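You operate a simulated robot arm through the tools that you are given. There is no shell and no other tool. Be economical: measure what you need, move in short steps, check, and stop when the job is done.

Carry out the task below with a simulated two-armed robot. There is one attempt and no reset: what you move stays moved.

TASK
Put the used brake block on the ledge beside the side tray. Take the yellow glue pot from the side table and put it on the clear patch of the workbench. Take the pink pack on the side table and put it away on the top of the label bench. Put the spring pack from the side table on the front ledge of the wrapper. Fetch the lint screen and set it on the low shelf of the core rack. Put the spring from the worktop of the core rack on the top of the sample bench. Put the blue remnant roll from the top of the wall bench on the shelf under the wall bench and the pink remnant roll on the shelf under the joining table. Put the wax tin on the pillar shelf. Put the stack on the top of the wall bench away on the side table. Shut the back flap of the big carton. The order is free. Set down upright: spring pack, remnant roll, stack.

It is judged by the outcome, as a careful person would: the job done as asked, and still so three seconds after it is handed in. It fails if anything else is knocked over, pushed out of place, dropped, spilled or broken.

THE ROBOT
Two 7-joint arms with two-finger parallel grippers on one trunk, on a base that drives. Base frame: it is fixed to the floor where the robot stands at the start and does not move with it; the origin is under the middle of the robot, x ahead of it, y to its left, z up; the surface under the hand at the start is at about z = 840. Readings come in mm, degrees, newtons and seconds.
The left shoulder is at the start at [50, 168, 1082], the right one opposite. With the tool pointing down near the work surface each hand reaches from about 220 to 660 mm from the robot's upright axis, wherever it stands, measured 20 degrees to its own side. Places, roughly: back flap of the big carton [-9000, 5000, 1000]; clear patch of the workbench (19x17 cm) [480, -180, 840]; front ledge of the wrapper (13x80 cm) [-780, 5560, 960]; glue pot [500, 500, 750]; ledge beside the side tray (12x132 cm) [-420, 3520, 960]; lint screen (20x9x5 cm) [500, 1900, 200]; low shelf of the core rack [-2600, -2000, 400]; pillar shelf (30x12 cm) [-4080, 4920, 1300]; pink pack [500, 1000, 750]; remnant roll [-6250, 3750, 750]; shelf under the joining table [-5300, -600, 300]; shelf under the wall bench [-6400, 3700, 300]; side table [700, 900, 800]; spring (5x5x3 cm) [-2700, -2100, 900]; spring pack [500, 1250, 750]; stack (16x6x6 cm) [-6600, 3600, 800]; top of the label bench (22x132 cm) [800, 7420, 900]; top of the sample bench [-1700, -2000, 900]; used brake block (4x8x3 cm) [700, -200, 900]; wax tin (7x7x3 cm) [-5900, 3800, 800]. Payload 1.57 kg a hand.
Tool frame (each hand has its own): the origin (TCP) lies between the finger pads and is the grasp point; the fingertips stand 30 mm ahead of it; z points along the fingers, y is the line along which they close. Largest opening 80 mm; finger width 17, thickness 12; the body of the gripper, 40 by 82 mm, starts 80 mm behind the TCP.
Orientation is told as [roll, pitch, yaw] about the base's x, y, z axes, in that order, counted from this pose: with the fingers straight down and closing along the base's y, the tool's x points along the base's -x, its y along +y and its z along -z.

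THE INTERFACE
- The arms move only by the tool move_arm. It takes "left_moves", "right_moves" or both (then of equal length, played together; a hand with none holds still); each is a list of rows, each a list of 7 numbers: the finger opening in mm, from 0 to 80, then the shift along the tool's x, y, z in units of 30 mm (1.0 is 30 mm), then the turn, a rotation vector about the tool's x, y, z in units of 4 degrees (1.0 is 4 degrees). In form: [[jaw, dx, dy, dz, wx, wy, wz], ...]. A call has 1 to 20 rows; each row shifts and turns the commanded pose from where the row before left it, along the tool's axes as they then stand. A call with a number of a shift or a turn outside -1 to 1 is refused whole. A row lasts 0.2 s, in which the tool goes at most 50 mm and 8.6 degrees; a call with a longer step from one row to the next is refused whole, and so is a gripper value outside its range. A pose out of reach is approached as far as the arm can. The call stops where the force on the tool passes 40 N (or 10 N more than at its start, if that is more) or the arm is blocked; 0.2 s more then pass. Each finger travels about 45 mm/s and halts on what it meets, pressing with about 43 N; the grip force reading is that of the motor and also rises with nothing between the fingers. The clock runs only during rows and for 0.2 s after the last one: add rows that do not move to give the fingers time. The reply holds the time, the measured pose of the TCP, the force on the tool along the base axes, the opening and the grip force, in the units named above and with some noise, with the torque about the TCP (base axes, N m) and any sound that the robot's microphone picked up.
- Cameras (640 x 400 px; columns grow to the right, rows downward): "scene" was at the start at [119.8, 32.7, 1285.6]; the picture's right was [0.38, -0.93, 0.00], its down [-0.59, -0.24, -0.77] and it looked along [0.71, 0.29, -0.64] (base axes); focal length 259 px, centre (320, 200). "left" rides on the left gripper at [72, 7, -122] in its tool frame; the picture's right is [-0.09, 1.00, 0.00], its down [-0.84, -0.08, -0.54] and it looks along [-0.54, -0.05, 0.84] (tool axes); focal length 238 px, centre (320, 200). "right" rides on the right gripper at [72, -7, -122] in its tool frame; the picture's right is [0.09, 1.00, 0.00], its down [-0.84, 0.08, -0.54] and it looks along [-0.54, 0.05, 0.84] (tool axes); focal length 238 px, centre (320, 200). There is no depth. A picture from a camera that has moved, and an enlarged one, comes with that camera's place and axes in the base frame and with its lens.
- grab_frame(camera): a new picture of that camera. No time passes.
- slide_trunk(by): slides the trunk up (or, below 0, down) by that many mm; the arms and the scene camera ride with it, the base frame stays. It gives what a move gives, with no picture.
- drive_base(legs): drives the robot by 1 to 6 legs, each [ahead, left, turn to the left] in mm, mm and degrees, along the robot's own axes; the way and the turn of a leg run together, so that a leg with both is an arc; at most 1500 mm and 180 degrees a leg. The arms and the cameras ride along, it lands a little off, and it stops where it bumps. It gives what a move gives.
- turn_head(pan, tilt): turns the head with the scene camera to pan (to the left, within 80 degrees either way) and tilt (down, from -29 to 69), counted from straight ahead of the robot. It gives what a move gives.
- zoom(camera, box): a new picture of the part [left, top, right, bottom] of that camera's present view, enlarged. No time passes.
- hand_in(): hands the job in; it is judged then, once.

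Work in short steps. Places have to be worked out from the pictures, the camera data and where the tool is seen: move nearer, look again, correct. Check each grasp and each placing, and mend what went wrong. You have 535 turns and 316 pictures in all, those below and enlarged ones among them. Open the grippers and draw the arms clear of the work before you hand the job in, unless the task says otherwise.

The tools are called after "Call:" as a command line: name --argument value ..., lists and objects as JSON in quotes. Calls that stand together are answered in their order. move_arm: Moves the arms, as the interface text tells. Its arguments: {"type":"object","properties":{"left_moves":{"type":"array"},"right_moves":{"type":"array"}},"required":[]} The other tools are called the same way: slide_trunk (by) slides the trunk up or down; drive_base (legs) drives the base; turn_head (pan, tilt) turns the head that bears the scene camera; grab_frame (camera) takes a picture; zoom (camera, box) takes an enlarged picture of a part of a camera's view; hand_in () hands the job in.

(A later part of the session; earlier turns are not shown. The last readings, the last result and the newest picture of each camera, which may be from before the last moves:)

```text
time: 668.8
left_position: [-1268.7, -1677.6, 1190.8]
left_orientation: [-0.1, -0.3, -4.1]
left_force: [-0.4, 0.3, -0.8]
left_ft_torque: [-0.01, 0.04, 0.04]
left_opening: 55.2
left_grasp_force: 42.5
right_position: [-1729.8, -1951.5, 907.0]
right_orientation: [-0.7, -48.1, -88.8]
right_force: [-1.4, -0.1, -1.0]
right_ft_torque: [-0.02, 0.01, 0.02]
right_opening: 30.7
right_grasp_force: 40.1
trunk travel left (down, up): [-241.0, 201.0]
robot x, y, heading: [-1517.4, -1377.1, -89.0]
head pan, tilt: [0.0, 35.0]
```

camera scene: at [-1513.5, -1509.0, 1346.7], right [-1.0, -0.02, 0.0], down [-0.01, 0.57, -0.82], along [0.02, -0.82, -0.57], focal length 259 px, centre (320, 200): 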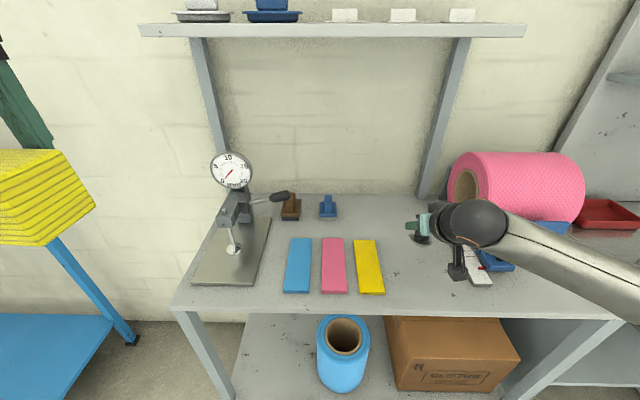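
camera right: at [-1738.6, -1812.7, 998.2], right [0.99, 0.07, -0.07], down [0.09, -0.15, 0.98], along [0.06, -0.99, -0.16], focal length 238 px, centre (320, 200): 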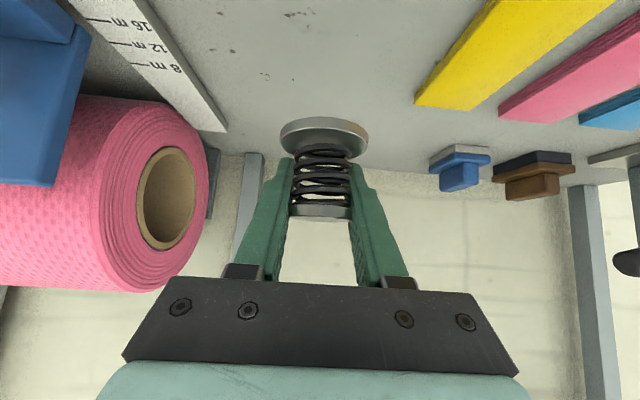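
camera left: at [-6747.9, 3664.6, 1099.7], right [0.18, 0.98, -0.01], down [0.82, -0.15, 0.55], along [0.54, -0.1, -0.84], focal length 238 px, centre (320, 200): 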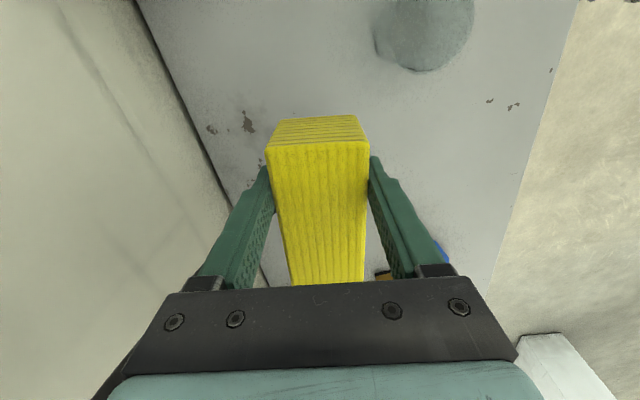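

Call:
slide_trunk --by -4

Call:
slide_trunk --by -4

Call:
slide_trunk --by -4

Call:
grab_frame --camera "right"

```text
time: 669.4
left_position: [-1267.5, -1675.2, 1187.0]
left_orientation: [-0.2, -0.3, -4.2]
left_force: [-0.1, -0.1, -1.3]
left_ft_torque: [0.0, 0.03, -0.03]
left_opening: 55.3
left_grasp_force: 43.0
right_position: [-1731.5, -1951.4, 902.4]
right_orientation: [-0.6, -48.1, -88.9]
right_force: [-1.1, 0.3, -1.9]
right_ft_torque: [0.01, 0.01, -0.01]
right_opening: 30.6
right_grasp_force: 39.7
trunk travel left (down, up): [-237.0, 205.0]
robot x, y, heading: [-1519.0, -1379.1, -88.7]
head pan, tilt: [0.0, 35.0]
```

```text
time: 669.9
left_position: [-1267.4, -1676.6, 1181.3]
left_orientation: [-0.1, -0.3, -4.1]
left_force: [-0.3, 0.2, -1.6]
left_ft_torque: [-0.01, 0.06, -0.04]
left_opening: 55.0
left_grasp_force: 43.2
right_position: [-1729.3, -1951.2, 899.1]
right_orientation: [-0.6, -48.1, -88.9]
right_force: [-0.3, -0.2, -1.2]
right_ft_torque: [-0.04, -0.03, 0.03]
right_opening: 30.9
right_grasp_force: 39.8
trunk travel left (down, up): [-233.0, 209.0]
robot x, y, heading: [-1513.9, -1384.4, -88.6]
head pan, tilt: [0.0, 35.0]
```

```text
time: 670.4
left_position: [-1269.1, -1677.0, 1177.7]
left_orientation: [-0.2, -0.3, -4.1]
left_force: [-0.1, 0.2, -0.5]
left_ft_torque: [-0.01, 0.04, 0.03]
left_opening: 55.3
left_grasp_force: 42.7
right_position: [-1729.4, -1952.2, 895.2]
right_orientation: [-0.6, -48.0, -89.0]
right_force: [0.0, -0.2, -0.5]
right_ft_torque: [0.05, 0.01, -0.04]
right_opening: 30.8
right_grasp_force: 39.7
trunk travel left (down, up): [-229.0, 213.0]
robot x, y, heading: [-1517.7, -1382.2, -88.6]
head pan, tilt: [0.0, 35.0]
```

```text
127 pictures are left
camera right: at [-1738.6, -1812.3, 923.4], right [0.99, 0.07, -0.08], down [0.09, -0.15, 0.98], along [0.06, -0.99, -0.16], focal length 238 px, centre (320, 200)
```

right: 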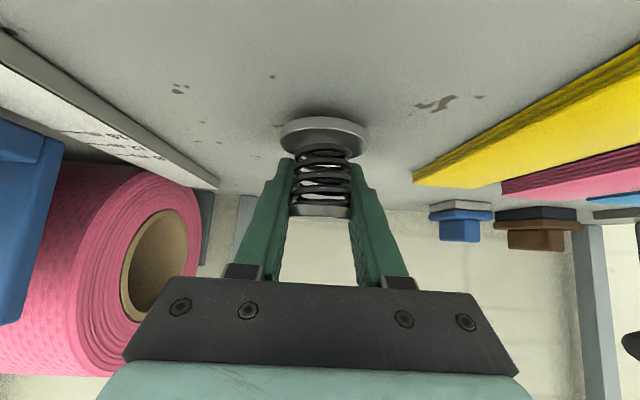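

Very close now. I creep down with the arm.

Call:
move_arm --right_moves '[[20, 0.06, 0, 0.055, 0, 0, 0], [20, 0.06, 0, 0.055, 0, 0, 0], [20, 0.06, 0, 0.055, 0, 0, 0], [20, 0, 0, 0, 0, 0, 0]]'

Call:
move_arm --right_moves '[[20, 0.05, 0, 0.045, 0, 0, 0], [20, 0.05, 0, 0.045, 0, 0, 0], [20, 0, 0, 0, 0, 0, 0]]'

```text
time: 671.4
left_position: [-1266.9, -1677.2, 1178.2]
left_orientation: [-0.1, -0.3, -4.1]
left_force: [0.4, -0.1, -1.0]
left_ft_torque: [-0.01, 0.04, 0.01]
left_opening: 55.1
left_grasp_force: 42.9
right_position: [-1730.7, -1951.3, 887.7]
right_orientation: [-0.6, -48.1, -88.9]
right_force: [-0.1, 0.6, 0.6]
right_ft_torque: [0.02, -0.03, 0.02]
right_opening: 31.1
right_grasp_force: 40.1
trunk travel left (down, up): [-229.0, 213.0]
robot x, y, heading: [-1514.5, -1379.3, -88.8]
head pan, tilt: [0.0, 35.0]
```

```text
time: 672.2
left_position: [-1267.1, -1675.4, 1179.6]
left_orientation: [-0.3, -0.3, -4.2]
left_force: [0.2, -0.5, -1.1]
left_ft_torque: [0.01, 0.04, -0.04]
left_opening: 55.4
left_grasp_force: 43.0
right_position: [-1728.5, -1951.5, 885.8]
right_orientation: [-0.5, -48.4, -88.9]
right_force: [-1.0, 1.0, 12.2]
right_ft_torque: [-0.06, -0.22, 0.18]
right_opening: 30.9
right_grasp_force: 39.9
trunk travel left (down, up): [-229.0, 213.0]
robot x, y, heading: [-1517.3, -1383.8, -88.9]
head pan, tilt: [0.0, 35.0]
```

Contact (12 N). I open to 46 mm and withdraw along the fingers.

Call:
move_arm --right_moves '[[34, -0.02, 0, -0.02, 0, 0, 0], [42, 0, 0, 0, 0, 0, 0], [50, 0, 0, 0, 0, 0, 0], [56, 0, 0, 0, 0, 0, 0], [56, 0, 0, -0.4, 0, 0, 0], [56, 0, 0, -0.7, 0, 0, 0], [56, 0, 0, -0.8, 0, 0, 0], [56, 0, 0, -0.8, 0, 0, 0], [56, 0, 0, -0.8, 0, 0, 0]]'

Call:
grab_frame --camera "right"

```text
time: 674.2
left_position: [-1267.1, -1676.3, 1179.6]
left_orientation: [-0.1, -0.3, -4.2]
left_force: [0.8, 0.5, -1.1]
left_ft_torque: [0.02, 0.07, 0.01]
left_opening: 55.0
left_grasp_force: 42.7
right_position: [-1729.6, -1874.4, 953.9]
right_orientation: [-0.6, -48.1, -89.0]
right_force: [-0.7, 0.1, -0.1]
right_ft_torque: [0.01, -0.01, -0.02]
right_opening: 56.0
right_grasp_force: 0.0
trunk travel left (down, up): [-229.0, 213.0]
robot x, y, heading: [-1516.1, -1379.7, -88.6]
head pan, tilt: [0.0, 35.0]
```

```text
126 pictures are left
camera right: at [-1738.8, -1734.4, 984.2], right [0.99, 0.07, -0.07], down [0.09, -0.15, 0.98], along [0.06, -0.99, -0.16], focal length 238 px, centre (320, 200)
```

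right: 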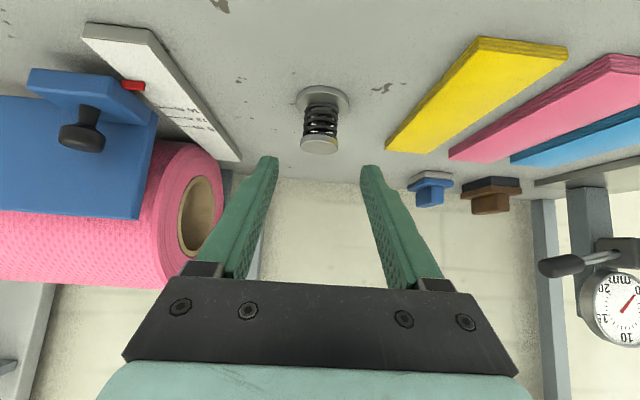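

The spring is placed. I back off, turn east and look for the way back to the side table with the stack.

Call:
drive_base --legs '[[-350, 0, 0], [0, 0, 89]]'

Call:
turn_head --pan 20 --tilt 15

Call:
grab_frame --camera "scene"

```text
time: 680.2
left_position: [-1227.7, -788.3, 1177.9]
left_orientation: [-0.1, -0.3, 85.2]
left_force: [-0.3, -0.5, -0.9]
left_ft_torque: [-0.07, 0.0, 0.01]
left_opening: 55.1
left_grasp_force: 43.0
right_position: [-1034.4, -1252.8, 956.1]
right_orientation: [-0.7, -48.1, 0.4]
right_force: [0.3, 0.9, -0.5]
right_ft_torque: [0.01, 0.04, 0.0]
right_opening: 56.1
right_grasp_force: 0.1
trunk travel left (down, up): [-229.0, 213.0]
robot x, y, heading: [-1524.6, -1034.4, 0.4]
head pan, tilt: [0.0, 35.0]
```

```text
time: 681.1
left_position: [-1226.7, -788.0, 1178.6]
left_orientation: [-0.2, -0.3, 85.2]
left_force: [0.2, 0.0, -1.0]
left_ft_torque: [-0.05, 0.0, 0.01]
left_opening: 55.3
left_grasp_force: 43.4
right_position: [-1035.5, -1252.9, 954.9]
right_orientation: [-0.7, -48.2, 0.5]
right_force: [0.1, 0.7, 0.4]
right_ft_torque: [0.04, 0.0, -0.01]
right_opening: 56.1
right_grasp_force: 0.0
trunk travel left (down, up): [-229.0, 213.0]
robot x, y, heading: [-1526.7, -1033.8, 0.8]
head pan, tilt: [20.0, 15.0]
```

```text
125 pictures are left
camera scene: at [-1397.4, -1000.7, 1303.8], right [0.35, -0.94, 0.0], down [-0.24, -0.09, -0.97], along [0.9, 0.34, -0.26], focal length 259 px, centre (320, 200)
```

scene: 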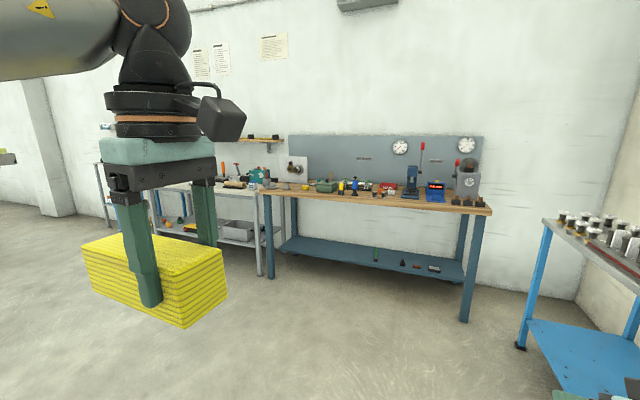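

The floor is clear. I straighten the right hand and drive to the side table.

Call:
move_arm --right_moves '[[80, 0.3, 0, -0.3, 0, 1, 0], [80, 0.3, 0, -0.3, 0, 1, 0], [80, 0.3, 0, -0.3, 0, 1, 0], [80, 0.3, 0, -0.3, 0, 1, 0], [80, 0, 0, -0.3, 0, 1, 0], [80, 0, 0, -0.3, 0, 1, 0], [80, 0, 0, -0.3, 0, 1, 0], [80, 0, 0, -0.3, 0, 1, 0], [80, 0, 0, -0.3, 0, 1, 0], [80, 0, 0, 0, 0, 1, 0], [80, 0, 0, 0, 0, 1, 0], [80, 0, 0, 0, 0, 1, 0]]'

Call:
drive_base --legs '[[760, 772, 0], [760, 772, -0.8]]'

Call:
turn_head --pan 15 --tilt 45

Call:
grab_frame --camera "scene"

```text
time: 683.7
left_position: [-1226.9, -787.6, 1177.4]
left_orientation: [-0.2, -0.3, 85.2]
left_force: [-0.7, 0.3, -0.9]
left_ft_torque: [-0.05, -0.01, 0.01]
left_opening: 55.5
left_grasp_force: 43.1
right_position: [-1103.2, -1253.4, 998.3]
right_orientation: [-0.4, -0.1, 0.0]
right_force: [-1.4, 0.1, 0.4]
right_ft_torque: [0.03, -0.02, -0.01]
right_opening: 80.1
right_grasp_force: 0.0
trunk travel left (down, up): [-229.0, 213.0]
robot x, y, heading: [-1527.8, -1037.0, 0.3]
head pan, tilt: [20.0, 15.0]
```

```text
time: 697.3
left_position: [310.5, 652.7, 1179.6]
left_orientation: [-0.2, -0.2, 81.3]
left_force: [-0.1, 0.5, -1.2]
left_ft_torque: [-0.01, 0.02, 0.0]
left_opening: 55.3
left_grasp_force: 43.0
right_position: [402.0, 179.5, 998.6]
right_orientation: [-0.4, -0.2, -3.9]
right_force: [0.9, 0.1, 0.3]
right_ft_torque: [0.01, 0.0, 0.0]
right_opening: 80.0
right_grasp_force: 0.0
trunk travel left (down, up): [-229.0, 213.0]
robot x, y, heading: [-6.1, 424.8, -3.3]
head pan, tilt: [20.0, 15.0]
```

```text
time: 698.2
left_position: [310.1, 651.6, 1177.9]
left_orientation: [-0.2, -0.2, 81.3]
left_force: [-0.5, 0.3, -0.2]
left_ft_torque: [-0.06, 0.01, 0.01]
left_opening: 55.3
left_grasp_force: 43.0
right_position: [401.9, 178.8, 999.2]
right_orientation: [-0.5, -0.1, -4.0]
right_force: [-0.1, 0.1, -0.3]
right_ft_torque: [0.03, -0.02, -0.03]
right_opening: 80.2
right_grasp_force: 0.0
trunk travel left (down, up): [-229.0, 213.0]
robot x, y, heading: [-5.8, 427.0, -3.5]
head pan, tilt: [15.0, 45.0]
```

```text
124 pictures are left
camera scene: at [115.7, 442.0, 1257.1], right [0.2, -0.98, 0.0], down [-0.69, -0.14, -0.71], along [0.69, 0.14, -0.71], focal length 259 px, centre (320, 200)
```

scene: 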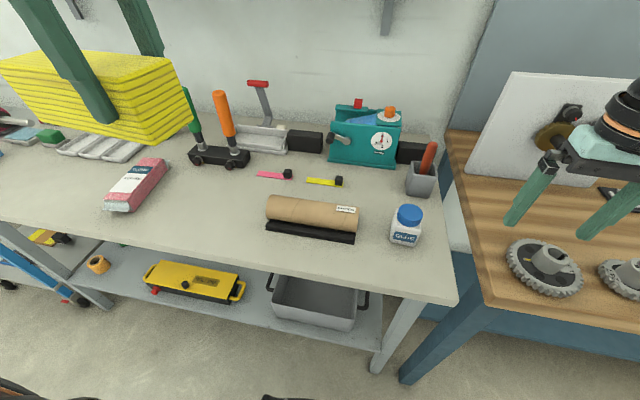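

The free stretch for the stack is y≈650–955 on the side table. I square up and position so it will lie at about x=490, y=727–887.

Call:
drive_base --legs '[[0, 0, 3.5], [50, 86, 0]]'

Call:
slide_trunk --by -60

Call:
move_arm --left_moves '[[35, 0, -0.6, 0.3, 0, 0, 0.3], [35, 0, -0.6, 0.5, 0, 0, 0], [35, 0, -0.6, 0.6, 0, 0, 0], [35, 0, -0.6, 0.6, 0, 0, 0], [35, 0, -0.6, 0.6, 0, 0, 0], [35, 0, -0.6, 0.6, 0, 0, 0], [35, 0, -0.6, 0.6, 0, 0, 0], [35, 0, -0.3, 0.6, 0, 0, 0], [35, 0, 0, 0.6, 0, 0, 0], [35, 0, 0, 0.6, 0, 0, 0], [35, 0, 0, 0, 0, 0, 0]]'

Call:
grab_frame --camera "scene"

Call:
grab_frame --camera "left"

```text
time: 700.1
left_position: [345.3, 757.0, 1178.5]
left_orientation: [-0.2, -0.3, 84.7]
left_force: [-0.8, 0.1, -0.3]
left_ft_torque: [-0.05, 0.01, 0.02]
left_opening: 55.4
left_grasp_force: 42.8
right_position: [464.9, 289.4, 998.2]
right_orientation: [-0.3, -0.1, -0.4]
right_force: [-0.3, -0.4, 0.2]
right_ft_torque: [0.03, 0.0, 0.01]
right_opening: 79.7
right_grasp_force: 0.1
trunk travel left (down, up): [-229.0, 213.0]
robot x, y, heading: [42.5, 512.2, 0.2]
head pan, tilt: [15.0, 45.0]
```

```text
time: 701.1
left_position: [343.8, 755.8, 1118.2]
left_orientation: [-0.3, -0.3, 84.8]
left_force: [-0.6, -0.4, -0.6]
left_ft_torque: [-0.06, 0.02, 0.02]
left_opening: 55.3
left_grasp_force: 43.6
right_position: [464.6, 289.8, 938.5]
right_orientation: [-0.4, -0.1, -0.4]
right_force: [0.1, -0.4, 0.4]
right_ft_torque: [0.01, -0.01, 0.02]
right_opening: 80.0
right_grasp_force: 0.1
trunk travel left (down, up): [-169.0, 273.0]
robot x, y, heading: [43.1, 516.0, 0.6]
head pan, tilt: [15.0, 45.0]
```

```text
time: 703.5
left_position: [479.2, 742.3, 949.7]
left_orientation: [-0.1, -0.4, 83.6]
left_force: [0.0, -0.4, -0.3]
left_ft_torque: [-0.03, 0.0, 0.01]
left_opening: 55.2
left_grasp_force: 42.6
right_position: [464.3, 290.1, 938.4]
right_orientation: [-0.3, -0.1, -0.5]
right_force: [-0.3, 0.6, 0.0]
right_ft_torque: [0.03, -0.01, -0.02]
right_opening: 79.9
right_grasp_force: 0.0
trunk travel left (down, up): [-169.0, 273.0]
robot x, y, heading: [43.4, 516.8, 0.1]
head pan, tilt: [15.0, 45.0]
```

```text
123 pictures are left
camera scene: at [163.1, 534.5, 1197.0], right [0.26, -0.97, 0.0], down [-0.68, -0.18, -0.71], along [0.68, 0.18, -0.71], focal length 259 px, centre (320, 200)
```

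scene: 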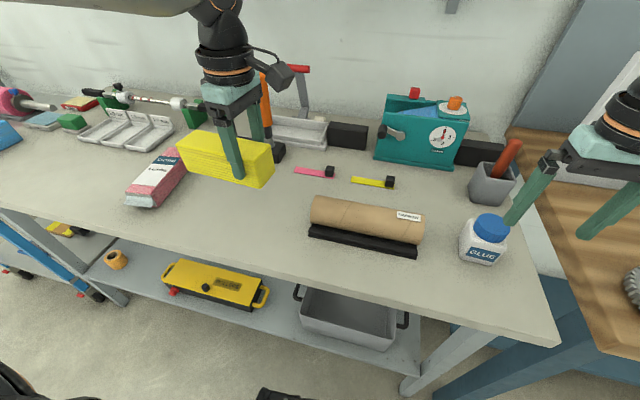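

```text
122 pictures are left
camera left: at [463.4, 670.8, 1071.2], right [-0.98, 0.2, 0.0], down [0.17, 0.82, 0.55], along [0.11, 0.53, -0.84], focal length 238 px, centre (320, 200)
```

left: 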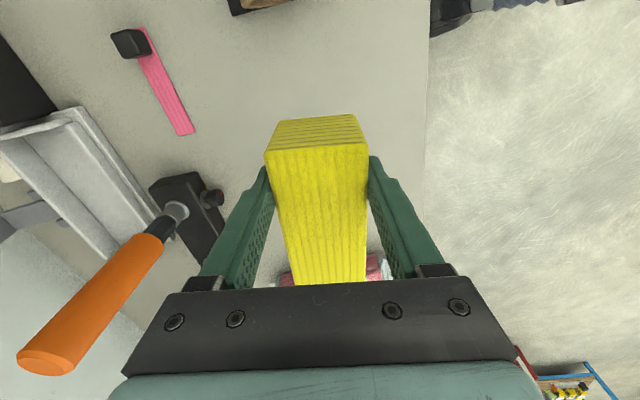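

Position is right; the surface under it is free. I lower and creep to contact.

Call:
move_arm --left_moves '[[35, 0, 0, 0.6, 0, 0, 0], [35, 0, 0, 0.6, 0, 0, 0], [35, 0, 0, 0.6, 0, 0, 0], [35, 0, 0, 0.6, 0, 0, 0], [35, 0, 0, 0.5, 0, 0, 0], [35, 0, 0, 0, 0, 0, 0]]'

Call:
move_arm --left_moves '[[35, 0, 0, 0.07, 0, 0, 0], [35, 0, 0, 0.07, 0, 0, 0], [35, 0, 0, 0.07, 0, 0, 0], [35, 0, 0, 0, 0, 0, 0]]'

```text
time: 704.9
left_position: [479.2, 741.8, 864.8]
left_orientation: [-0.3, -0.3, 83.7]
left_force: [0.3, -0.6, -1.0]
left_ft_torque: [-0.03, -0.01, 0.0]
left_opening: 55.3
left_grasp_force: 42.4
right_position: [464.0, 289.9, 937.7]
right_orientation: [-0.4, -0.1, -0.4]
right_force: [-0.2, 1.1, 1.0]
right_ft_torque: [-0.01, -0.01, -0.02]
right_opening: 79.9
right_grasp_force: 0.1
trunk travel left (down, up): [-169.0, 273.0]
robot x, y, heading: [45.6, 512.4, -0.2]
head pan, tilt: [15.0, 45.0]
```

```text
time: 705.9
left_position: [479.9, 742.8, 858.5]
left_orientation: [-0.3, -0.3, 83.6]
left_force: [0.1, 0.7, 2.0]
left_ft_torque: [0.37, 0.07, 0.0]
left_opening: 55.3
left_grasp_force: 42.9
right_position: [463.5, 290.0, 936.6]
right_orientation: [-0.4, -0.1, -0.4]
right_force: [-0.3, 0.1, -0.3]
right_ft_torque: [0.02, -0.03, 0.02]
right_opening: 80.1
right_grasp_force: 0.1
trunk travel left (down, up): [-169.0, 273.0]
robot x, y, heading: [41.8, 508.8, 0.0]
head pan, tilt: [15.0, 45.0]
```

The far end touches first; I lower a few mm more.

Call:
move_arm --left_moves '[[35, 0, 0, 0.07, 0, 0, 0], [35, 0, 0, 0.06, 0, 0, 0], [35, 0, 0, 0, 0, 0, 0]]'

```text
time: 706.7
left_position: [479.7, 742.3, 855.1]
left_orientation: [-0.4, -0.4, 83.4]
left_force: [-1.0, -2.0, 12.0]
left_ft_torque: [1.69, 0.2, 0.06]
left_opening: 55.3
left_grasp_force: 42.8
right_position: [463.7, 289.3, 938.8]
right_orientation: [-0.4, -0.2, -0.4]
right_force: [0.0, -0.3, -0.2]
right_ft_torque: [0.01, 0.03, -0.02]
right_opening: 80.0
right_grasp_force: 0.0
trunk travel left (down, up): [-169.0, 273.0]
robot x, y, heading: [43.6, 511.5, 0.0]
head pan, tilt: [15.0, 45.0]
```

Near flat now; I release slowly, let it settle, and rise.

Call:
move_arm --left_moves '[[57, 0, 0, 0, 0, 0, 0], [60, 0, 0, 0, 0, 0, 0], [68, 0, 0, 0, 0, 0, 0], [76, 0, 0, 0, 0, 0, 0], [76, 0, 0, -0.3, 0, 0, 0], [76, 0, 0, -0.6, 0, 0, 0], [76, 0, 0, -0.8, 0, 0, 0], [76, 0, 0, -0.8, 0, 0, 0], [76, 0, 0, -0.8, 0, 0, 0], [76, 0, 0, -0.8, 0, 0, 0]]'

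Call:
grab_frame --camera "scene"

```text
time: 708.9
left_position: [481.3, 743.8, 978.1]
left_orientation: [-0.3, -0.4, 83.5]
left_force: [-0.3, 0.0, 0.8]
left_ft_torque: [-0.01, 0.01, -0.02]
left_opening: 75.7
left_grasp_force: 0.0
right_position: [463.9, 290.7, 938.2]
right_orientation: [-0.4, -0.2, -0.4]
right_force: [0.0, 0.1, -0.2]
right_ft_torque: [0.02, 0.01, 0.01]
right_opening: 80.0
right_grasp_force: 0.1
trunk travel left (down, up): [-169.0, 273.0]
robot x, y, heading: [46.1, 513.6, -0.1]
head pan, tilt: [15.0, 45.0]
```

```text
121 pictures are left
camera scene: at [163.0, 534.5, 1197.0], right [0.26, -0.97, 0.0], down [-0.68, -0.18, -0.71], along [0.68, 0.18, -0.71], focal length 259 px, centre (320, 200)
```

scene: 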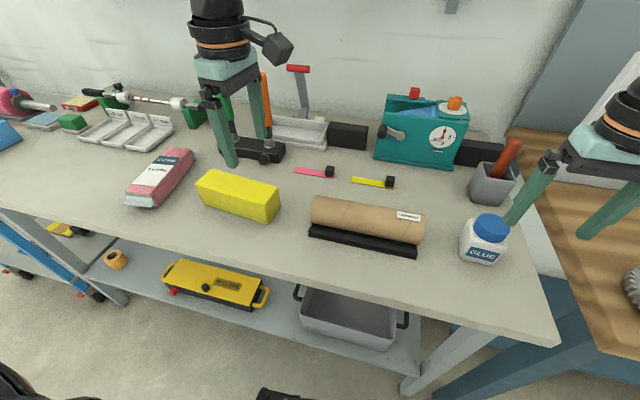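

The stack lies on the side table. Next the pink pack: I raise the trunk a bit and drive so the right hand comes over it.

Call:
slide_trunk --by 100

Call:
drive_base --legs '[[-40, 0, 0], [0, 700, 0]]'

Call:
turn_head --pan 0 --tilt 50

Call:
grab_frame --camera "scene"

Call:
grab_frame --camera "right"

```text
time: 710.2
left_position: [481.0, 742.8, 1078.6]
left_orientation: [-0.2, -0.3, 83.6]
left_force: [0.3, -0.8, 0.3]
left_ft_torque: [0.03, -0.04, 0.02]
left_opening: 75.9
left_grasp_force: 0.0
right_position: [464.8, 289.8, 1038.4]
right_orientation: [-0.4, -0.1, -0.4]
right_force: [0.5, 0.2, 0.2]
right_ft_torque: [0.0, -0.06, -0.04]
right_opening: 80.1
right_grasp_force: 0.1
trunk travel left (down, up): [-269.0, 173.0]
robot x, y, heading: [46.7, 515.1, 0.4]
head pan, tilt: [15.0, 45.0]
```

```text
time: 717.2
left_position: [437.1, 1431.8, 1077.5]
left_orientation: [-0.3, -0.3, 83.7]
left_force: [-1.0, -0.1, 0.3]
left_ft_torque: [0.0, 0.0, -0.01]
left_opening: 75.9
left_grasp_force: 0.1
right_position: [421.1, 978.4, 1038.7]
right_orientation: [-0.4, -0.1, -0.3]
right_force: [-0.9, -0.5, -0.1]
right_ft_torque: [0.0, 0.02, -0.02]
right_opening: 79.9
right_grasp_force: 0.0
trunk travel left (down, up): [-269.0, 173.0]
robot x, y, heading: [2.3, 1201.4, 0.3]
head pan, tilt: [15.0, 45.0]
```

```text
time: 717.9
left_position: [436.6, 1431.1, 1077.4]
left_orientation: [-0.2, -0.3, 83.7]
left_force: [-0.1, 0.5, -0.4]
left_ft_torque: [-0.01, -0.02, -0.02]
left_opening: 76.1
left_grasp_force: 0.1
right_position: [421.3, 977.9, 1038.9]
right_orientation: [-0.5, -0.1, -0.3]
right_force: [-0.1, -0.4, -0.4]
right_ft_torque: [0.01, -0.02, 0.01]
right_opening: 80.2
right_grasp_force: 0.2
trunk travel left (down, up): [-269.0, 173.0]
robot x, y, heading: [-0.9, 1199.2, 0.1]
head pan, tilt: [0.0, 50.0]
```

```text
120 pictures are left
camera scene: at [118.0, 1201.4, 1290.1], right [0.01, -1.0, 0.0], down [-0.77, 0.0, -0.64], along [0.64, 0.0, -0.77], focal length 259 px, centre (320, 200)
```

scene: 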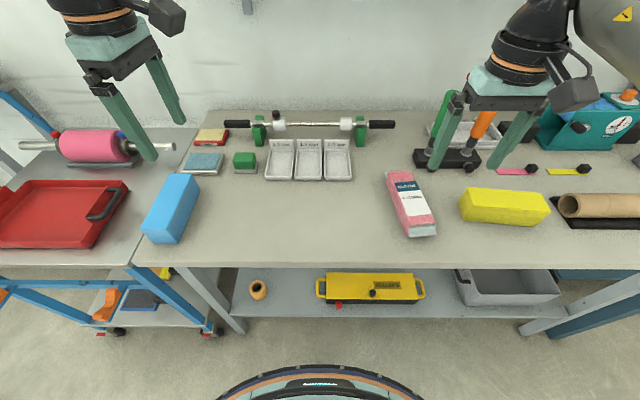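

```text
119 pictures are left
camera right: at [348.6, 974.0, 1161.1], right [-0.09, 1.0, -0.01], down [0.84, 0.08, 0.54], along [0.54, 0.04, -0.84], focal length 238 px, centre (320, 200)
```

right: 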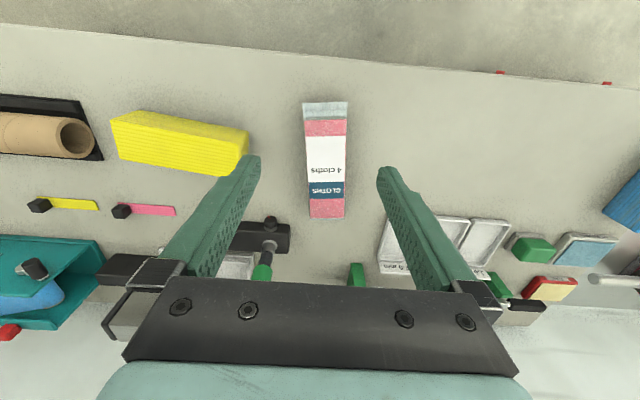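

Pack: centre ≈ [498, 995], 57 mm wide, turned about 5°. I align over it.

Call:
move_arm --right_moves '[[80, -0.37, 0.08, 0.66, 0, 0, -0.18], [80, -0.37, 0.08, 0.66, 0, 0, -0.18], [80, -0.37, 0.08, 0.66, 0, 0, -0.18], [80, -0.37, 0.08, 0.66, 0, 0, -0.18], [80, -0.37, 0.08, 0.66, 0, 0, -0.18], [80, -0.37, 0.08, 0.66, 0, 0, -0.18], [80, -0.37, 0.08, 0.66, 0, 0, -0.18], [80, 0, 0, 0, 0, 0, 0]]'

Call:
grab_frame --camera "right"

```text
time: 719.7
left_position: [436.4, 1431.0, 1078.6]
left_orientation: [-0.1, -0.3, 83.7]
left_force: [0.5, -0.5, 0.2]
left_ft_torque: [-0.01, -0.01, -0.03]
left_opening: 75.8
left_grasp_force: 0.1
right_position: [497.7, 995.5, 900.4]
right_orientation: [-0.4, 0.0, 4.9]
right_force: [0.7, 0.4, 0.2]
right_ft_torque: [-0.02, -0.01, -0.01]
right_opening: 80.0
right_grasp_force: 0.1
trunk travel left (down, up): [-269.0, 173.0]
robot x, y, heading: [-0.7, 1197.9, 0.1]
head pan, tilt: [0.0, 50.0]
```

```text
118 pictures are left
camera right: at [426.9, 983.5, 1023.2], right [-0.17, 0.98, -0.01], down [0.83, 0.15, 0.54], along [0.54, 0.09, -0.84], focal length 238 px, centre (320, 200)
```

right: 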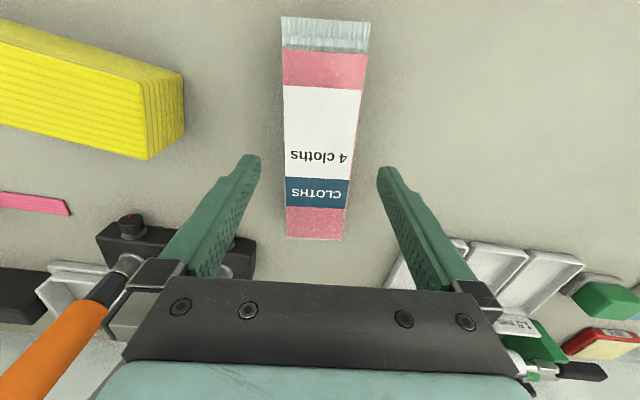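

Centred; I take back 3° of yaw, lower to z≈836 and close.

Call:
move_arm --right_moves '[[80, 0, 0, 0.5, 0, 0, 0.4], [80, 0, 0, 0.6, 0, 0, 0.4], [80, 0, 0, 0.6, 0, 0, 0], [80, 0, 0, 0.42, 0, 0, 0], [65, 0, 0, 0, 0, 0, 0], [50, 0, 0, 0, 0, 0, 0], [40, 0, 0, 0, 0, 0, 0], [40, 0, 0, 0, 0, 0, 0]]'

Call:
grab_frame --camera "right"

```text
time: 721.5
left_position: [435.9, 1431.8, 1077.9]
left_orientation: [-0.3, -0.3, 83.7]
left_force: [0.6, -0.4, -0.1]
left_ft_torque: [0.04, 0.0, -0.06]
left_opening: 75.6
left_grasp_force: 0.1
right_position: [499.0, 995.0, 837.5]
right_orientation: [-0.4, -0.1, 1.6]
right_force: [-0.4, 0.6, 0.1]
right_ft_torque: [-0.02, -0.06, 0.0]
right_opening: 59.8
right_grasp_force: 37.6
trunk travel left (down, up): [-269.0, 173.0]
robot x, y, heading: [4.8, 1199.2, 0.4]
head pan, tilt: [0.0, 50.0]
```

```text
117 pictures are left
camera right: at [426.5, 987.6, 959.5], right [-0.12, 0.99, -0.01], down [0.83, 0.1, 0.54], along [0.54, 0.06, -0.84], focal length 238 px, centre (320, 200)
```

right: 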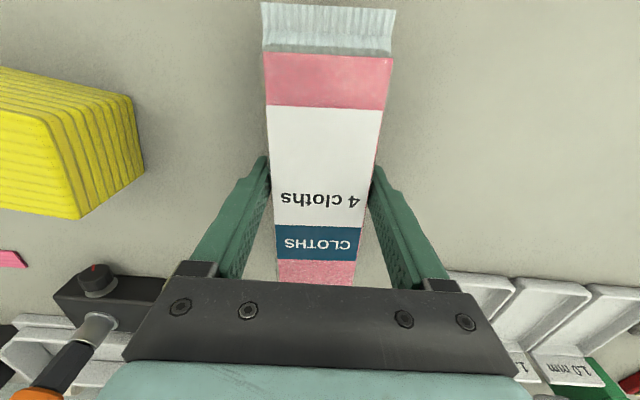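

Gripped at 60 mm. I lift it, tuck it back, and drive the known route round the machine line to the north.

Call:
move_arm --right_moves '[[40, 0, 0, -0.5, 0, 0, 0], [40, 0, 0, -0.8, 0, 0, 0], [40, 0, 0, -0.8, 0, 0, 0], [40, 0.4, 0, -0.8, 0, 0, 0], [40, 0.5, 0, -0.8, 0, 0, 0], [40, 0.5, 0, -0.8, 0, 0, 0], [40, 0.5, 0, -0.8, 0, 0, 0], [40, 0.5, 0, -0.8, 0, 0, 0], [40, 0.4, 0, 0, 0, 0, 0]]'

Call:
drive_base --legs '[[-1400, 400, 0], [-460, 450, 0], [0, 0, 90], [1500, 0, 0], [1500, 0, 0], [1300, 0, 0]]'

Call:
turn_head --pan -40 --tilt 20

Call:
grab_frame --camera "scene"

```text
time: 723.5
left_position: [436.8, 1432.3, 1077.7]
left_orientation: [-0.2, -0.3, 83.7]
left_force: [-0.4, 1.3, -0.8]
left_ft_torque: [0.04, 0.03, 0.02]
left_opening: 76.0
left_grasp_force: 0.0
right_position: [414.1, 993.6, 1020.4]
right_orientation: [-0.4, -0.1, 1.6]
right_force: [-0.3, 0.1, -0.1]
right_ft_torque: [-0.01, 0.03, 0.02]
right_opening: 59.2
right_grasp_force: 42.6
trunk travel left (down, up): [-269.0, 173.0]
robot x, y, heading: [-1.4, 1199.4, 0.1]
head pan, tilt: [0.0, 50.0]
```

```text
time: 744.5
left_position: [-2053.3, 3860.0, 1078.7]
left_orientation: [-0.3, -0.4, 171.6]
left_force: [0.6, 0.2, -0.1]
left_ft_torque: [0.05, -0.03, -0.02]
left_opening: 76.0
left_grasp_force: 0.0
right_position: [-1618.4, 3822.7, 1020.4]
right_orientation: [-0.3, -0.2, 89.6]
right_force: [-0.6, 0.2, -0.9]
right_ft_torque: [0.0, 0.0, -0.02]
right_opening: 58.9
right_grasp_force: 42.4
trunk travel left (down, up): [-269.0, 173.0]
robot x, y, heading: [-1835.9, 3415.5, 87.8]
head pan, tilt: [0.0, 50.0]
stopped in leg 4: the robot was blocked; the commanded pose is now the measured one
```

```text
time: 745.6
left_position: [-2053.9, 3859.8, 1079.2]
left_orientation: [-0.4, -0.3, 171.6]
left_force: [-0.1, -0.4, 1.1]
left_ft_torque: [0.0, -0.01, 0.0]
left_opening: 76.0
left_grasp_force: 0.0
right_position: [-1618.8, 3823.4, 1021.2]
right_orientation: [-0.5, -0.2, 89.5]
right_force: [0.4, -0.5, 0.5]
right_ft_torque: [-0.02, -0.02, -0.01]
right_opening: 59.0
right_grasp_force: 43.4
trunk travel left (down, up): [-269.0, 173.0]
robot x, y, heading: [-1837.5, 3420.3, 88.3]
head pan, tilt: [-40.0, 20.0]
```

```text
116 pictures are left
camera scene: at [-1773.9, 3525.7, 1335.6], right [0.74, -0.67, 0.0], down [-0.23, -0.26, -0.94], along [0.63, 0.7, -0.34], focal length 259 px, centre (320, 200)
```

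scene: 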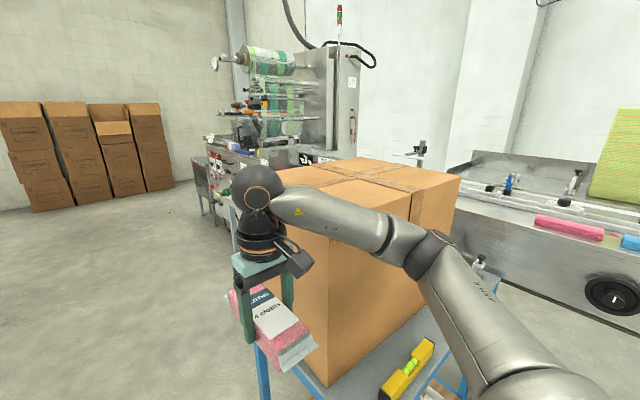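

My right elbow brushed the carton on the blue table. I back off, move west, raise the trunk, and check the carton.

Call:
drive_base --legs '[[-80, 0, 0], [0, 300, 2]]'

Call:
slide_trunk --by 120

Call:
grab_frame --camera "scene"

```text
time: 749.5
left_position: [-2369.4, 3777.5, 1079.5]
left_orientation: [-0.4, -0.3, 173.6]
left_force: [0.0, -0.4, -0.1]
left_ft_torque: [-0.02, 0.01, 0.0]
left_opening: 76.0
left_grasp_force: 0.0
right_position: [-1933.5, 3757.0, 1020.5]
right_orientation: [-0.4, -0.3, 91.6]
right_force: [-0.6, 0.5, -0.9]
right_ft_torque: [-0.03, 0.0, -0.01]
right_opening: 59.0
right_grasp_force: 43.3
trunk travel left (down, up): [-269.0, 173.0]
robot x, y, heading: [-2141.9, 3343.8, 90.1]
head pan, tilt: [-40.0, 20.0]
```

```text
time: 751.0
left_position: [-2370.0, 3777.9, 1197.9]
left_orientation: [-0.2, -0.4, 173.6]
left_force: [-0.2, -0.8, -0.4]
left_ft_torque: [-0.03, 0.02, 0.01]
left_opening: 76.1
left_grasp_force: 0.0
right_position: [-1933.8, 3757.8, 1140.0]
right_orientation: [-0.3, -0.2, 91.5]
right_force: [0.0, -0.4, -0.9]
right_ft_torque: [0.01, -0.02, -0.01]
right_opening: 58.8
right_grasp_force: 43.6
trunk travel left (down, up): [-389.0, 53.0]
robot x, y, heading: [-2141.0, 3341.2, 90.0]
head pan, tilt: [-40.0, 20.0]
```

```text
115 pictures are left
camera scene: at [-2078.8, 3453.3, 1455.6], right [0.77, -0.64, 0.0], down [-0.22, -0.26, -0.94], along [0.6, 0.72, -0.34], focal length 259 px, centre (320, 200)
```

scene: 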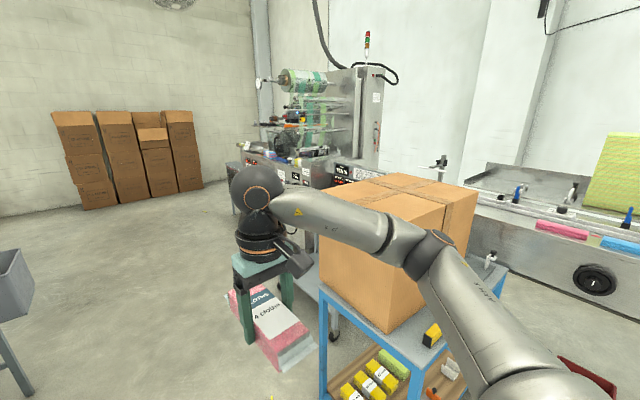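

The carton sits where it was. I continue north along x≈-2140.

Call:
drive_base --legs '[[1500, -100, 0], [1490, -100, 0], [400, 0, 0]]'

Call:
turn_head --pan -60 --tilt 15

Call:
grab_frame --camera "scene"

```text
refused: leg 1 is longer than a leg can be; nothing moved
```

```text
time: 751.8
left_position: [-2369.4, 3777.5, 1198.5]
left_orientation: [-0.3, -0.3, 173.6]
left_force: [0.8, 0.3, -0.6]
left_ft_torque: [0.0, -0.01, -0.03]
left_opening: 76.1
left_grasp_force: 0.0
right_position: [-1933.0, 3755.4, 1140.4]
right_orientation: [-0.3, -0.2, 91.7]
right_force: [-0.5, -0.6, 0.1]
right_ft_torque: [-0.02, 0.03, 0.02]
right_opening: 59.0
right_grasp_force: 43.0
trunk travel left (down, up): [-389.0, 53.0]
robot x, y, heading: [-2140.9, 3342.2, 90.1]
head pan, tilt: [-60.0, 15.0]
```

```text
114 pictures are left
camera scene: at [-2057.7, 3428.6, 1463.8], right [0.5, -0.86, 0.0], down [-0.22, -0.13, -0.97], along [0.83, 0.49, -0.26], focal length 259 px, centre (320, 200)
```

scene: 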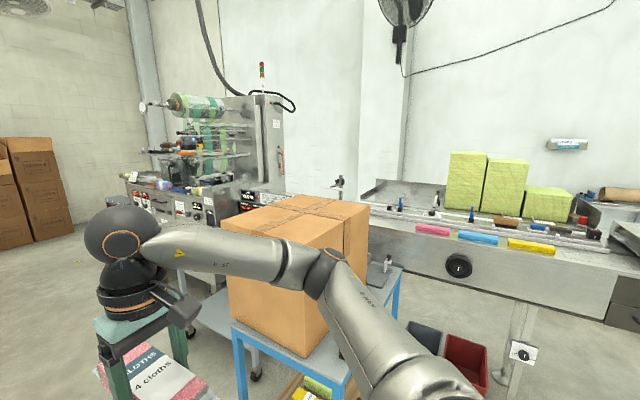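

Call:
drive_base --legs '[[1490, -50, 0], [1490, -50, 0], [400, 0, 0], [0, 0, -90]]'

Call:
turn_head --pan 10 --tilt 15

Call:
grab_frame --camera "scene"

```text
time: 772.4
left_position: [-1549.9, 6952.4, 1198.3]
left_orientation: [-0.3, -0.2, 78.9]
left_force: [0.0, 0.7, 0.5]
left_ft_torque: [-0.01, -0.01, -0.02]
left_opening: 76.1
left_grasp_force: 0.0
right_position: [-1609.7, 6519.4, 1140.1]
right_orientation: [-0.3, -0.2, -3.2]
right_force: [0.8, -0.4, -1.1]
right_ft_torque: [0.04, 0.02, -0.04]
right_opening: 59.1
right_grasp_force: 43.0
trunk travel left (down, up): [-389.0, 53.0]
robot x, y, heading: [-2005.2, 6761.2, -4.8]
head pan, tilt: [-60.0, 15.0]
```

```text
time: 773.8
left_position: [-1551.6, 6952.5, 1198.1]
left_orientation: [-0.3, -0.3, 78.8]
left_force: [0.2, 0.6, -0.1]
left_ft_torque: [0.0, 0.02, -0.03]
left_opening: 76.1
left_grasp_force: 0.0
right_position: [-1610.0, 6519.1, 1140.4]
right_orientation: [-0.4, -0.3, -3.2]
right_force: [0.1, 0.0, -0.7]
right_ft_torque: [-0.02, 0.0, -0.02]
right_opening: 59.1
right_grasp_force: 42.7
trunk travel left (down, up): [-389.0, 53.0]
robot x, y, heading: [-2005.0, 6754.0, -4.7]
head pan, tilt: [10.0, 15.0]
```

```text
113 pictures are left
camera scene: at [-1871.8, 6764.6, 1463.8], right [0.09, -1.0, 0.0], down [-0.26, -0.02, -0.97], along [0.96, 0.09, -0.26], focal length 259 px, centre (320, 200)
```

scene: 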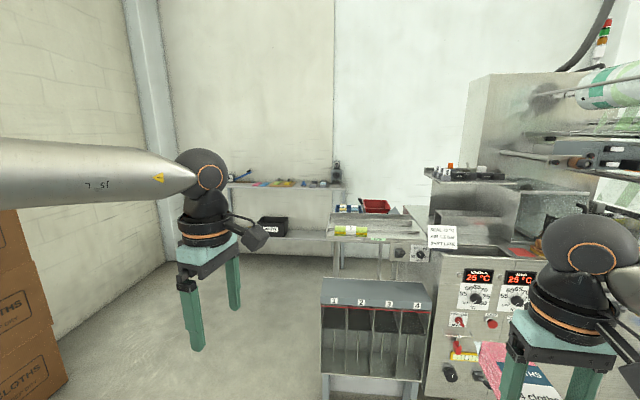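

The label bench is against the east wall, straight ahead-left. I zoom in on its top.

Call:
zoom --camera "scene" --box '[216, 150, 376, 250]'

```text
4.00 times, centred on (296, 200) of scene
camera zoom: at [-1871.8, 6764.6, 1463.8], right [0.09, -1.0, 0.0], down [-0.26, -0.02, -0.97], along [0.96, 0.09, -0.26], focal length 1034 px, centre (416, 200)
```

zoom: 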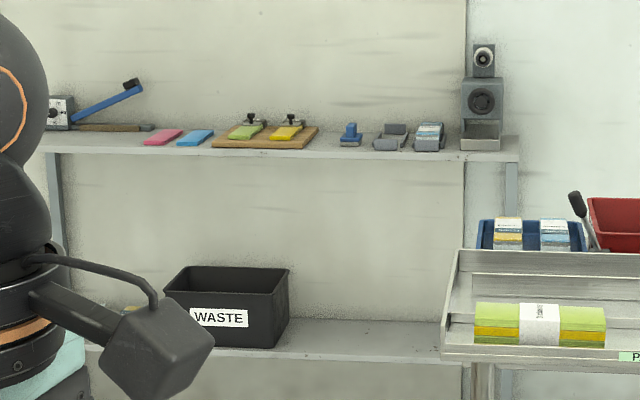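

The bench top is narrow with several items. I drive closer along y≈7400 to see it from near.

Call:
drive_base --legs '[[0, 0, 4.7], [0, 640, 0], [1450, 0, 0], [480, 0, 0]]'

Call:
turn_head --pan 0 --tilt 28

Call:
grab_frame --camera "scene"

```text
time: 789.4
left_position: [334.3, 7614.0, 1198.6]
left_orientation: [-0.2, -0.3, 83.1]
left_force: [0.5, 0.3, -0.5]
left_ft_torque: [0.0, 0.03, -0.01]
left_opening: 75.9
left_grasp_force: 0.1
right_position: [308.8, 7179.6, 1140.9]
right_orientation: [-0.3, -0.1, 1.0]
right_force: [-0.4, -0.8, -0.3]
right_ft_torque: [0.0, -0.01, 0.0]
right_opening: 58.8
right_grasp_force: 42.9
trunk travel left (down, up): [-389.0, 53.0]
robot x, y, heading: [-102.3, 7389.5, -0.5]
head pan, tilt: [10.0, 15.0]
```

```text
time: 790.2
left_position: [333.4, 7614.8, 1198.9]
left_orientation: [-0.3, -0.4, 83.0]
left_force: [0.4, -0.1, -0.8]
left_ft_torque: [0.02, -0.01, -0.02]
left_opening: 75.8
left_grasp_force: 0.0
right_position: [307.4, 7178.8, 1140.0]
right_orientation: [-0.4, -0.2, 1.1]
right_force: [-0.3, -1.0, -0.7]
right_ft_torque: [0.03, 0.04, -0.01]
right_opening: 59.1
right_grasp_force: 42.8
trunk travel left (down, up): [-389.0, 53.0]
robot x, y, heading: [-100.8, 7385.9, -0.3]
head pan, tilt: [0.0, 28.0]
```

```text
111 pictures are left
camera scene: at [27.4, 7388.1, 1442.9], right [-0.01, -1.0, 0.0], down [-0.47, 0.0, -0.88], along [0.88, -0.01, -0.47], focal length 259 px, centre (320, 200)
```

scene: 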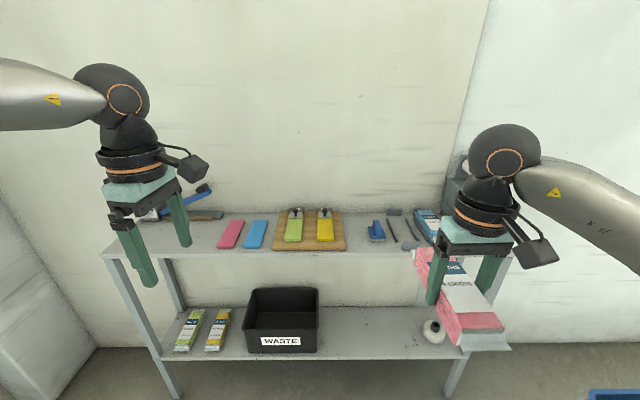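

Call:
zoom --camera "scene" --box '[120, 180, 328, 310]'

Call:
zoom --camera "scene" --box '[320, 160, 528, 290]'

```text
3.08 times, centred on (224, 245) of scene
camera zoom: at [27.4, 7388.1, 1442.9], right [-0.01, -1.0, 0.0], down [-0.47, 0.0, -0.88], along [0.88, -0.01, -0.47], focal length 796 px, centre (615, 62)
```

zoom: 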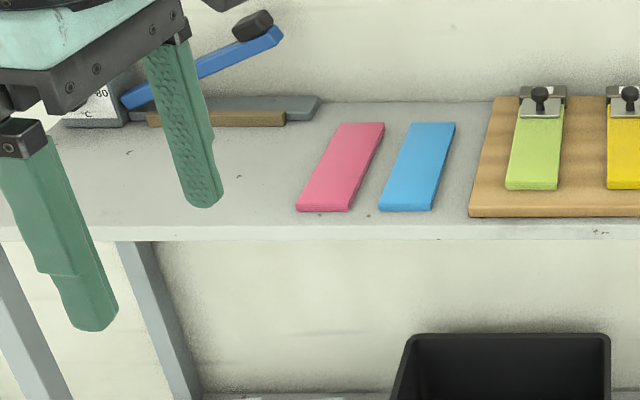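

```text
3.08 times, centred on (424, 225) of scene
camera zoom: at [27.4, 7388.1, 1442.9], right [-0.01, -1.0, 0.0], down [-0.47, 0.0, -0.88], along [0.88, -0.01, -0.47], focal length 796 px, centre (0, 123)
```

zoom: 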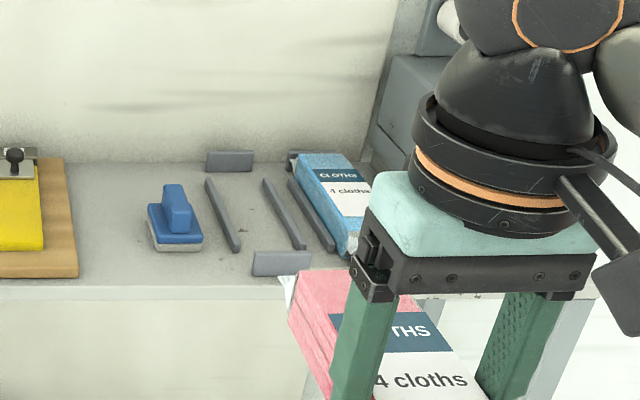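

There is clear room on the bench top left of the pink swatch, around [755, 7835] (top z≈897). I drive there and turn the pack to lie along the bench.

Call:
drive_base --legs '[[0, 600, 0], [250, 0, 0]]'

Call:
move_arm --right_moves '[[40, 0, 0, 0, 0, 0, 1], [40, 0, 0, 0, 0, 0, 1], [40, 0, 0, 0, 0, 0, 1], [40, 0, 0, 0, 0, 0, 1], [40, 0, 0, 0, 0, 0, 1], [40, 0, 0, 0, 0, 0, 1], [40, 0, 0, 0, 0, 0, 1], [40, 0, 0, 0, 0, 0, 1], [40, 0, 0, 0, 0, 0, 1], [40, 0, 0, 0, 0, 0, 1], [40, 0, 0, 0, 0, 0, 1], [40, 0, 0, 0, 0, 0, 1], [40, 0, 0, 0, 0, 0, 1], [40, 0, 0, 0, 0, 0, 1], [40, 0, 0, 0, 0, 0, 1], [40, 0, 0, 0, 0, 0, 1], [40, 0, 0, 0, 0, 0, 1], [40, 0, 0, 0, 0, 0, 1], [40, 0, 0, 0, 0, 0, 1], [40, 0, 0, 0, 0, 0, 1]]'

Call:
turn_head --pan -10 --tilt 40

Call:
grab_frame --camera "scene"

```text
time: 797.2
left_position: [577.5, 8215.9, 1198.5]
left_orientation: [-0.4, -0.3, 84.5]
left_force: [0.0, 0.5, -1.5]
left_ft_torque: [0.0, 0.01, 0.03]
left_opening: 75.9
left_grasp_force: 0.2
right_position: [562.4, 7779.6, 1140.8]
right_orientation: [-0.2, -0.2, 2.4]
right_force: [0.5, -0.2, -1.1]
right_ft_torque: [0.01, 0.02, 0.01]
right_opening: 59.3
right_grasp_force: 43.4
trunk travel left (down, up): [-389.0, 53.0]
robot x, y, heading: [144.8, 7977.2, 1.1]
head pan, tilt: [0.0, 28.0]
```

```text
time: 801.5
left_position: [576.6, 8215.9, 1198.4]
left_orientation: [-0.3, -0.4, 84.6]
left_force: [-0.8, -0.4, -0.2]
left_ft_torque: [-0.01, -0.01, 0.01]
left_opening: 75.8
left_grasp_force: 0.0
right_position: [562.6, 7779.2, 1141.4]
right_orientation: [0.0, -0.4, -77.6]
right_force: [-0.4, 0.5, 0.3]
right_ft_torque: [-0.02, -0.02, 0.0]
right_opening: 59.1
right_grasp_force: 42.3
trunk travel left (down, up): [-389.0, 53.0]
robot x, y, heading: [144.6, 7976.1, 1.1]
head pan, tilt: [0.0, 28.0]
```

```text
time: 802.2
left_position: [577.2, 8215.6, 1199.5]
left_orientation: [-0.2, -0.3, 84.5]
left_force: [-0.3, -0.2, 0.0]
left_ft_torque: [-0.04, -0.02, -0.04]
left_opening: 76.3
left_grasp_force: 0.1
right_position: [563.1, 7779.8, 1141.0]
right_orientation: [0.1, -0.4, -77.5]
right_force: [-0.3, -1.0, -0.8]
right_ft_torque: [0.07, 0.01, 0.0]
right_opening: 58.8
right_grasp_force: 43.6
trunk travel left (down, up): [-389.0, 53.0]
robot x, y, heading: [143.8, 7977.9, 0.9]
head pan, tilt: [-10.0, 40.0]
```

```text
108 pictures are left
camera scene: at [268.9, 7966.7, 1424.3], right [-0.16, -0.99, 0.0], down [-0.63, 0.1, -0.77], along [0.76, -0.12, -0.64], focal length 259 px, centre (320, 200)
```

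scene: 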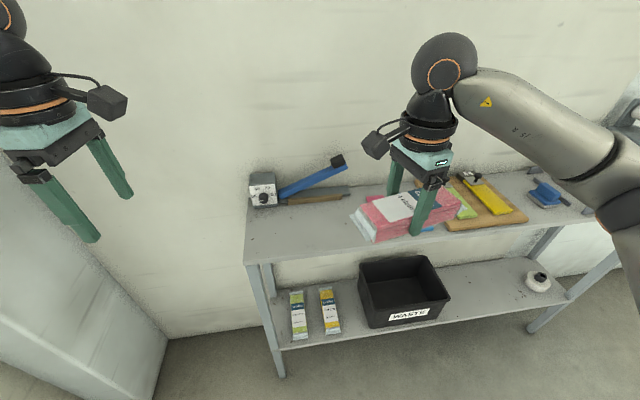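

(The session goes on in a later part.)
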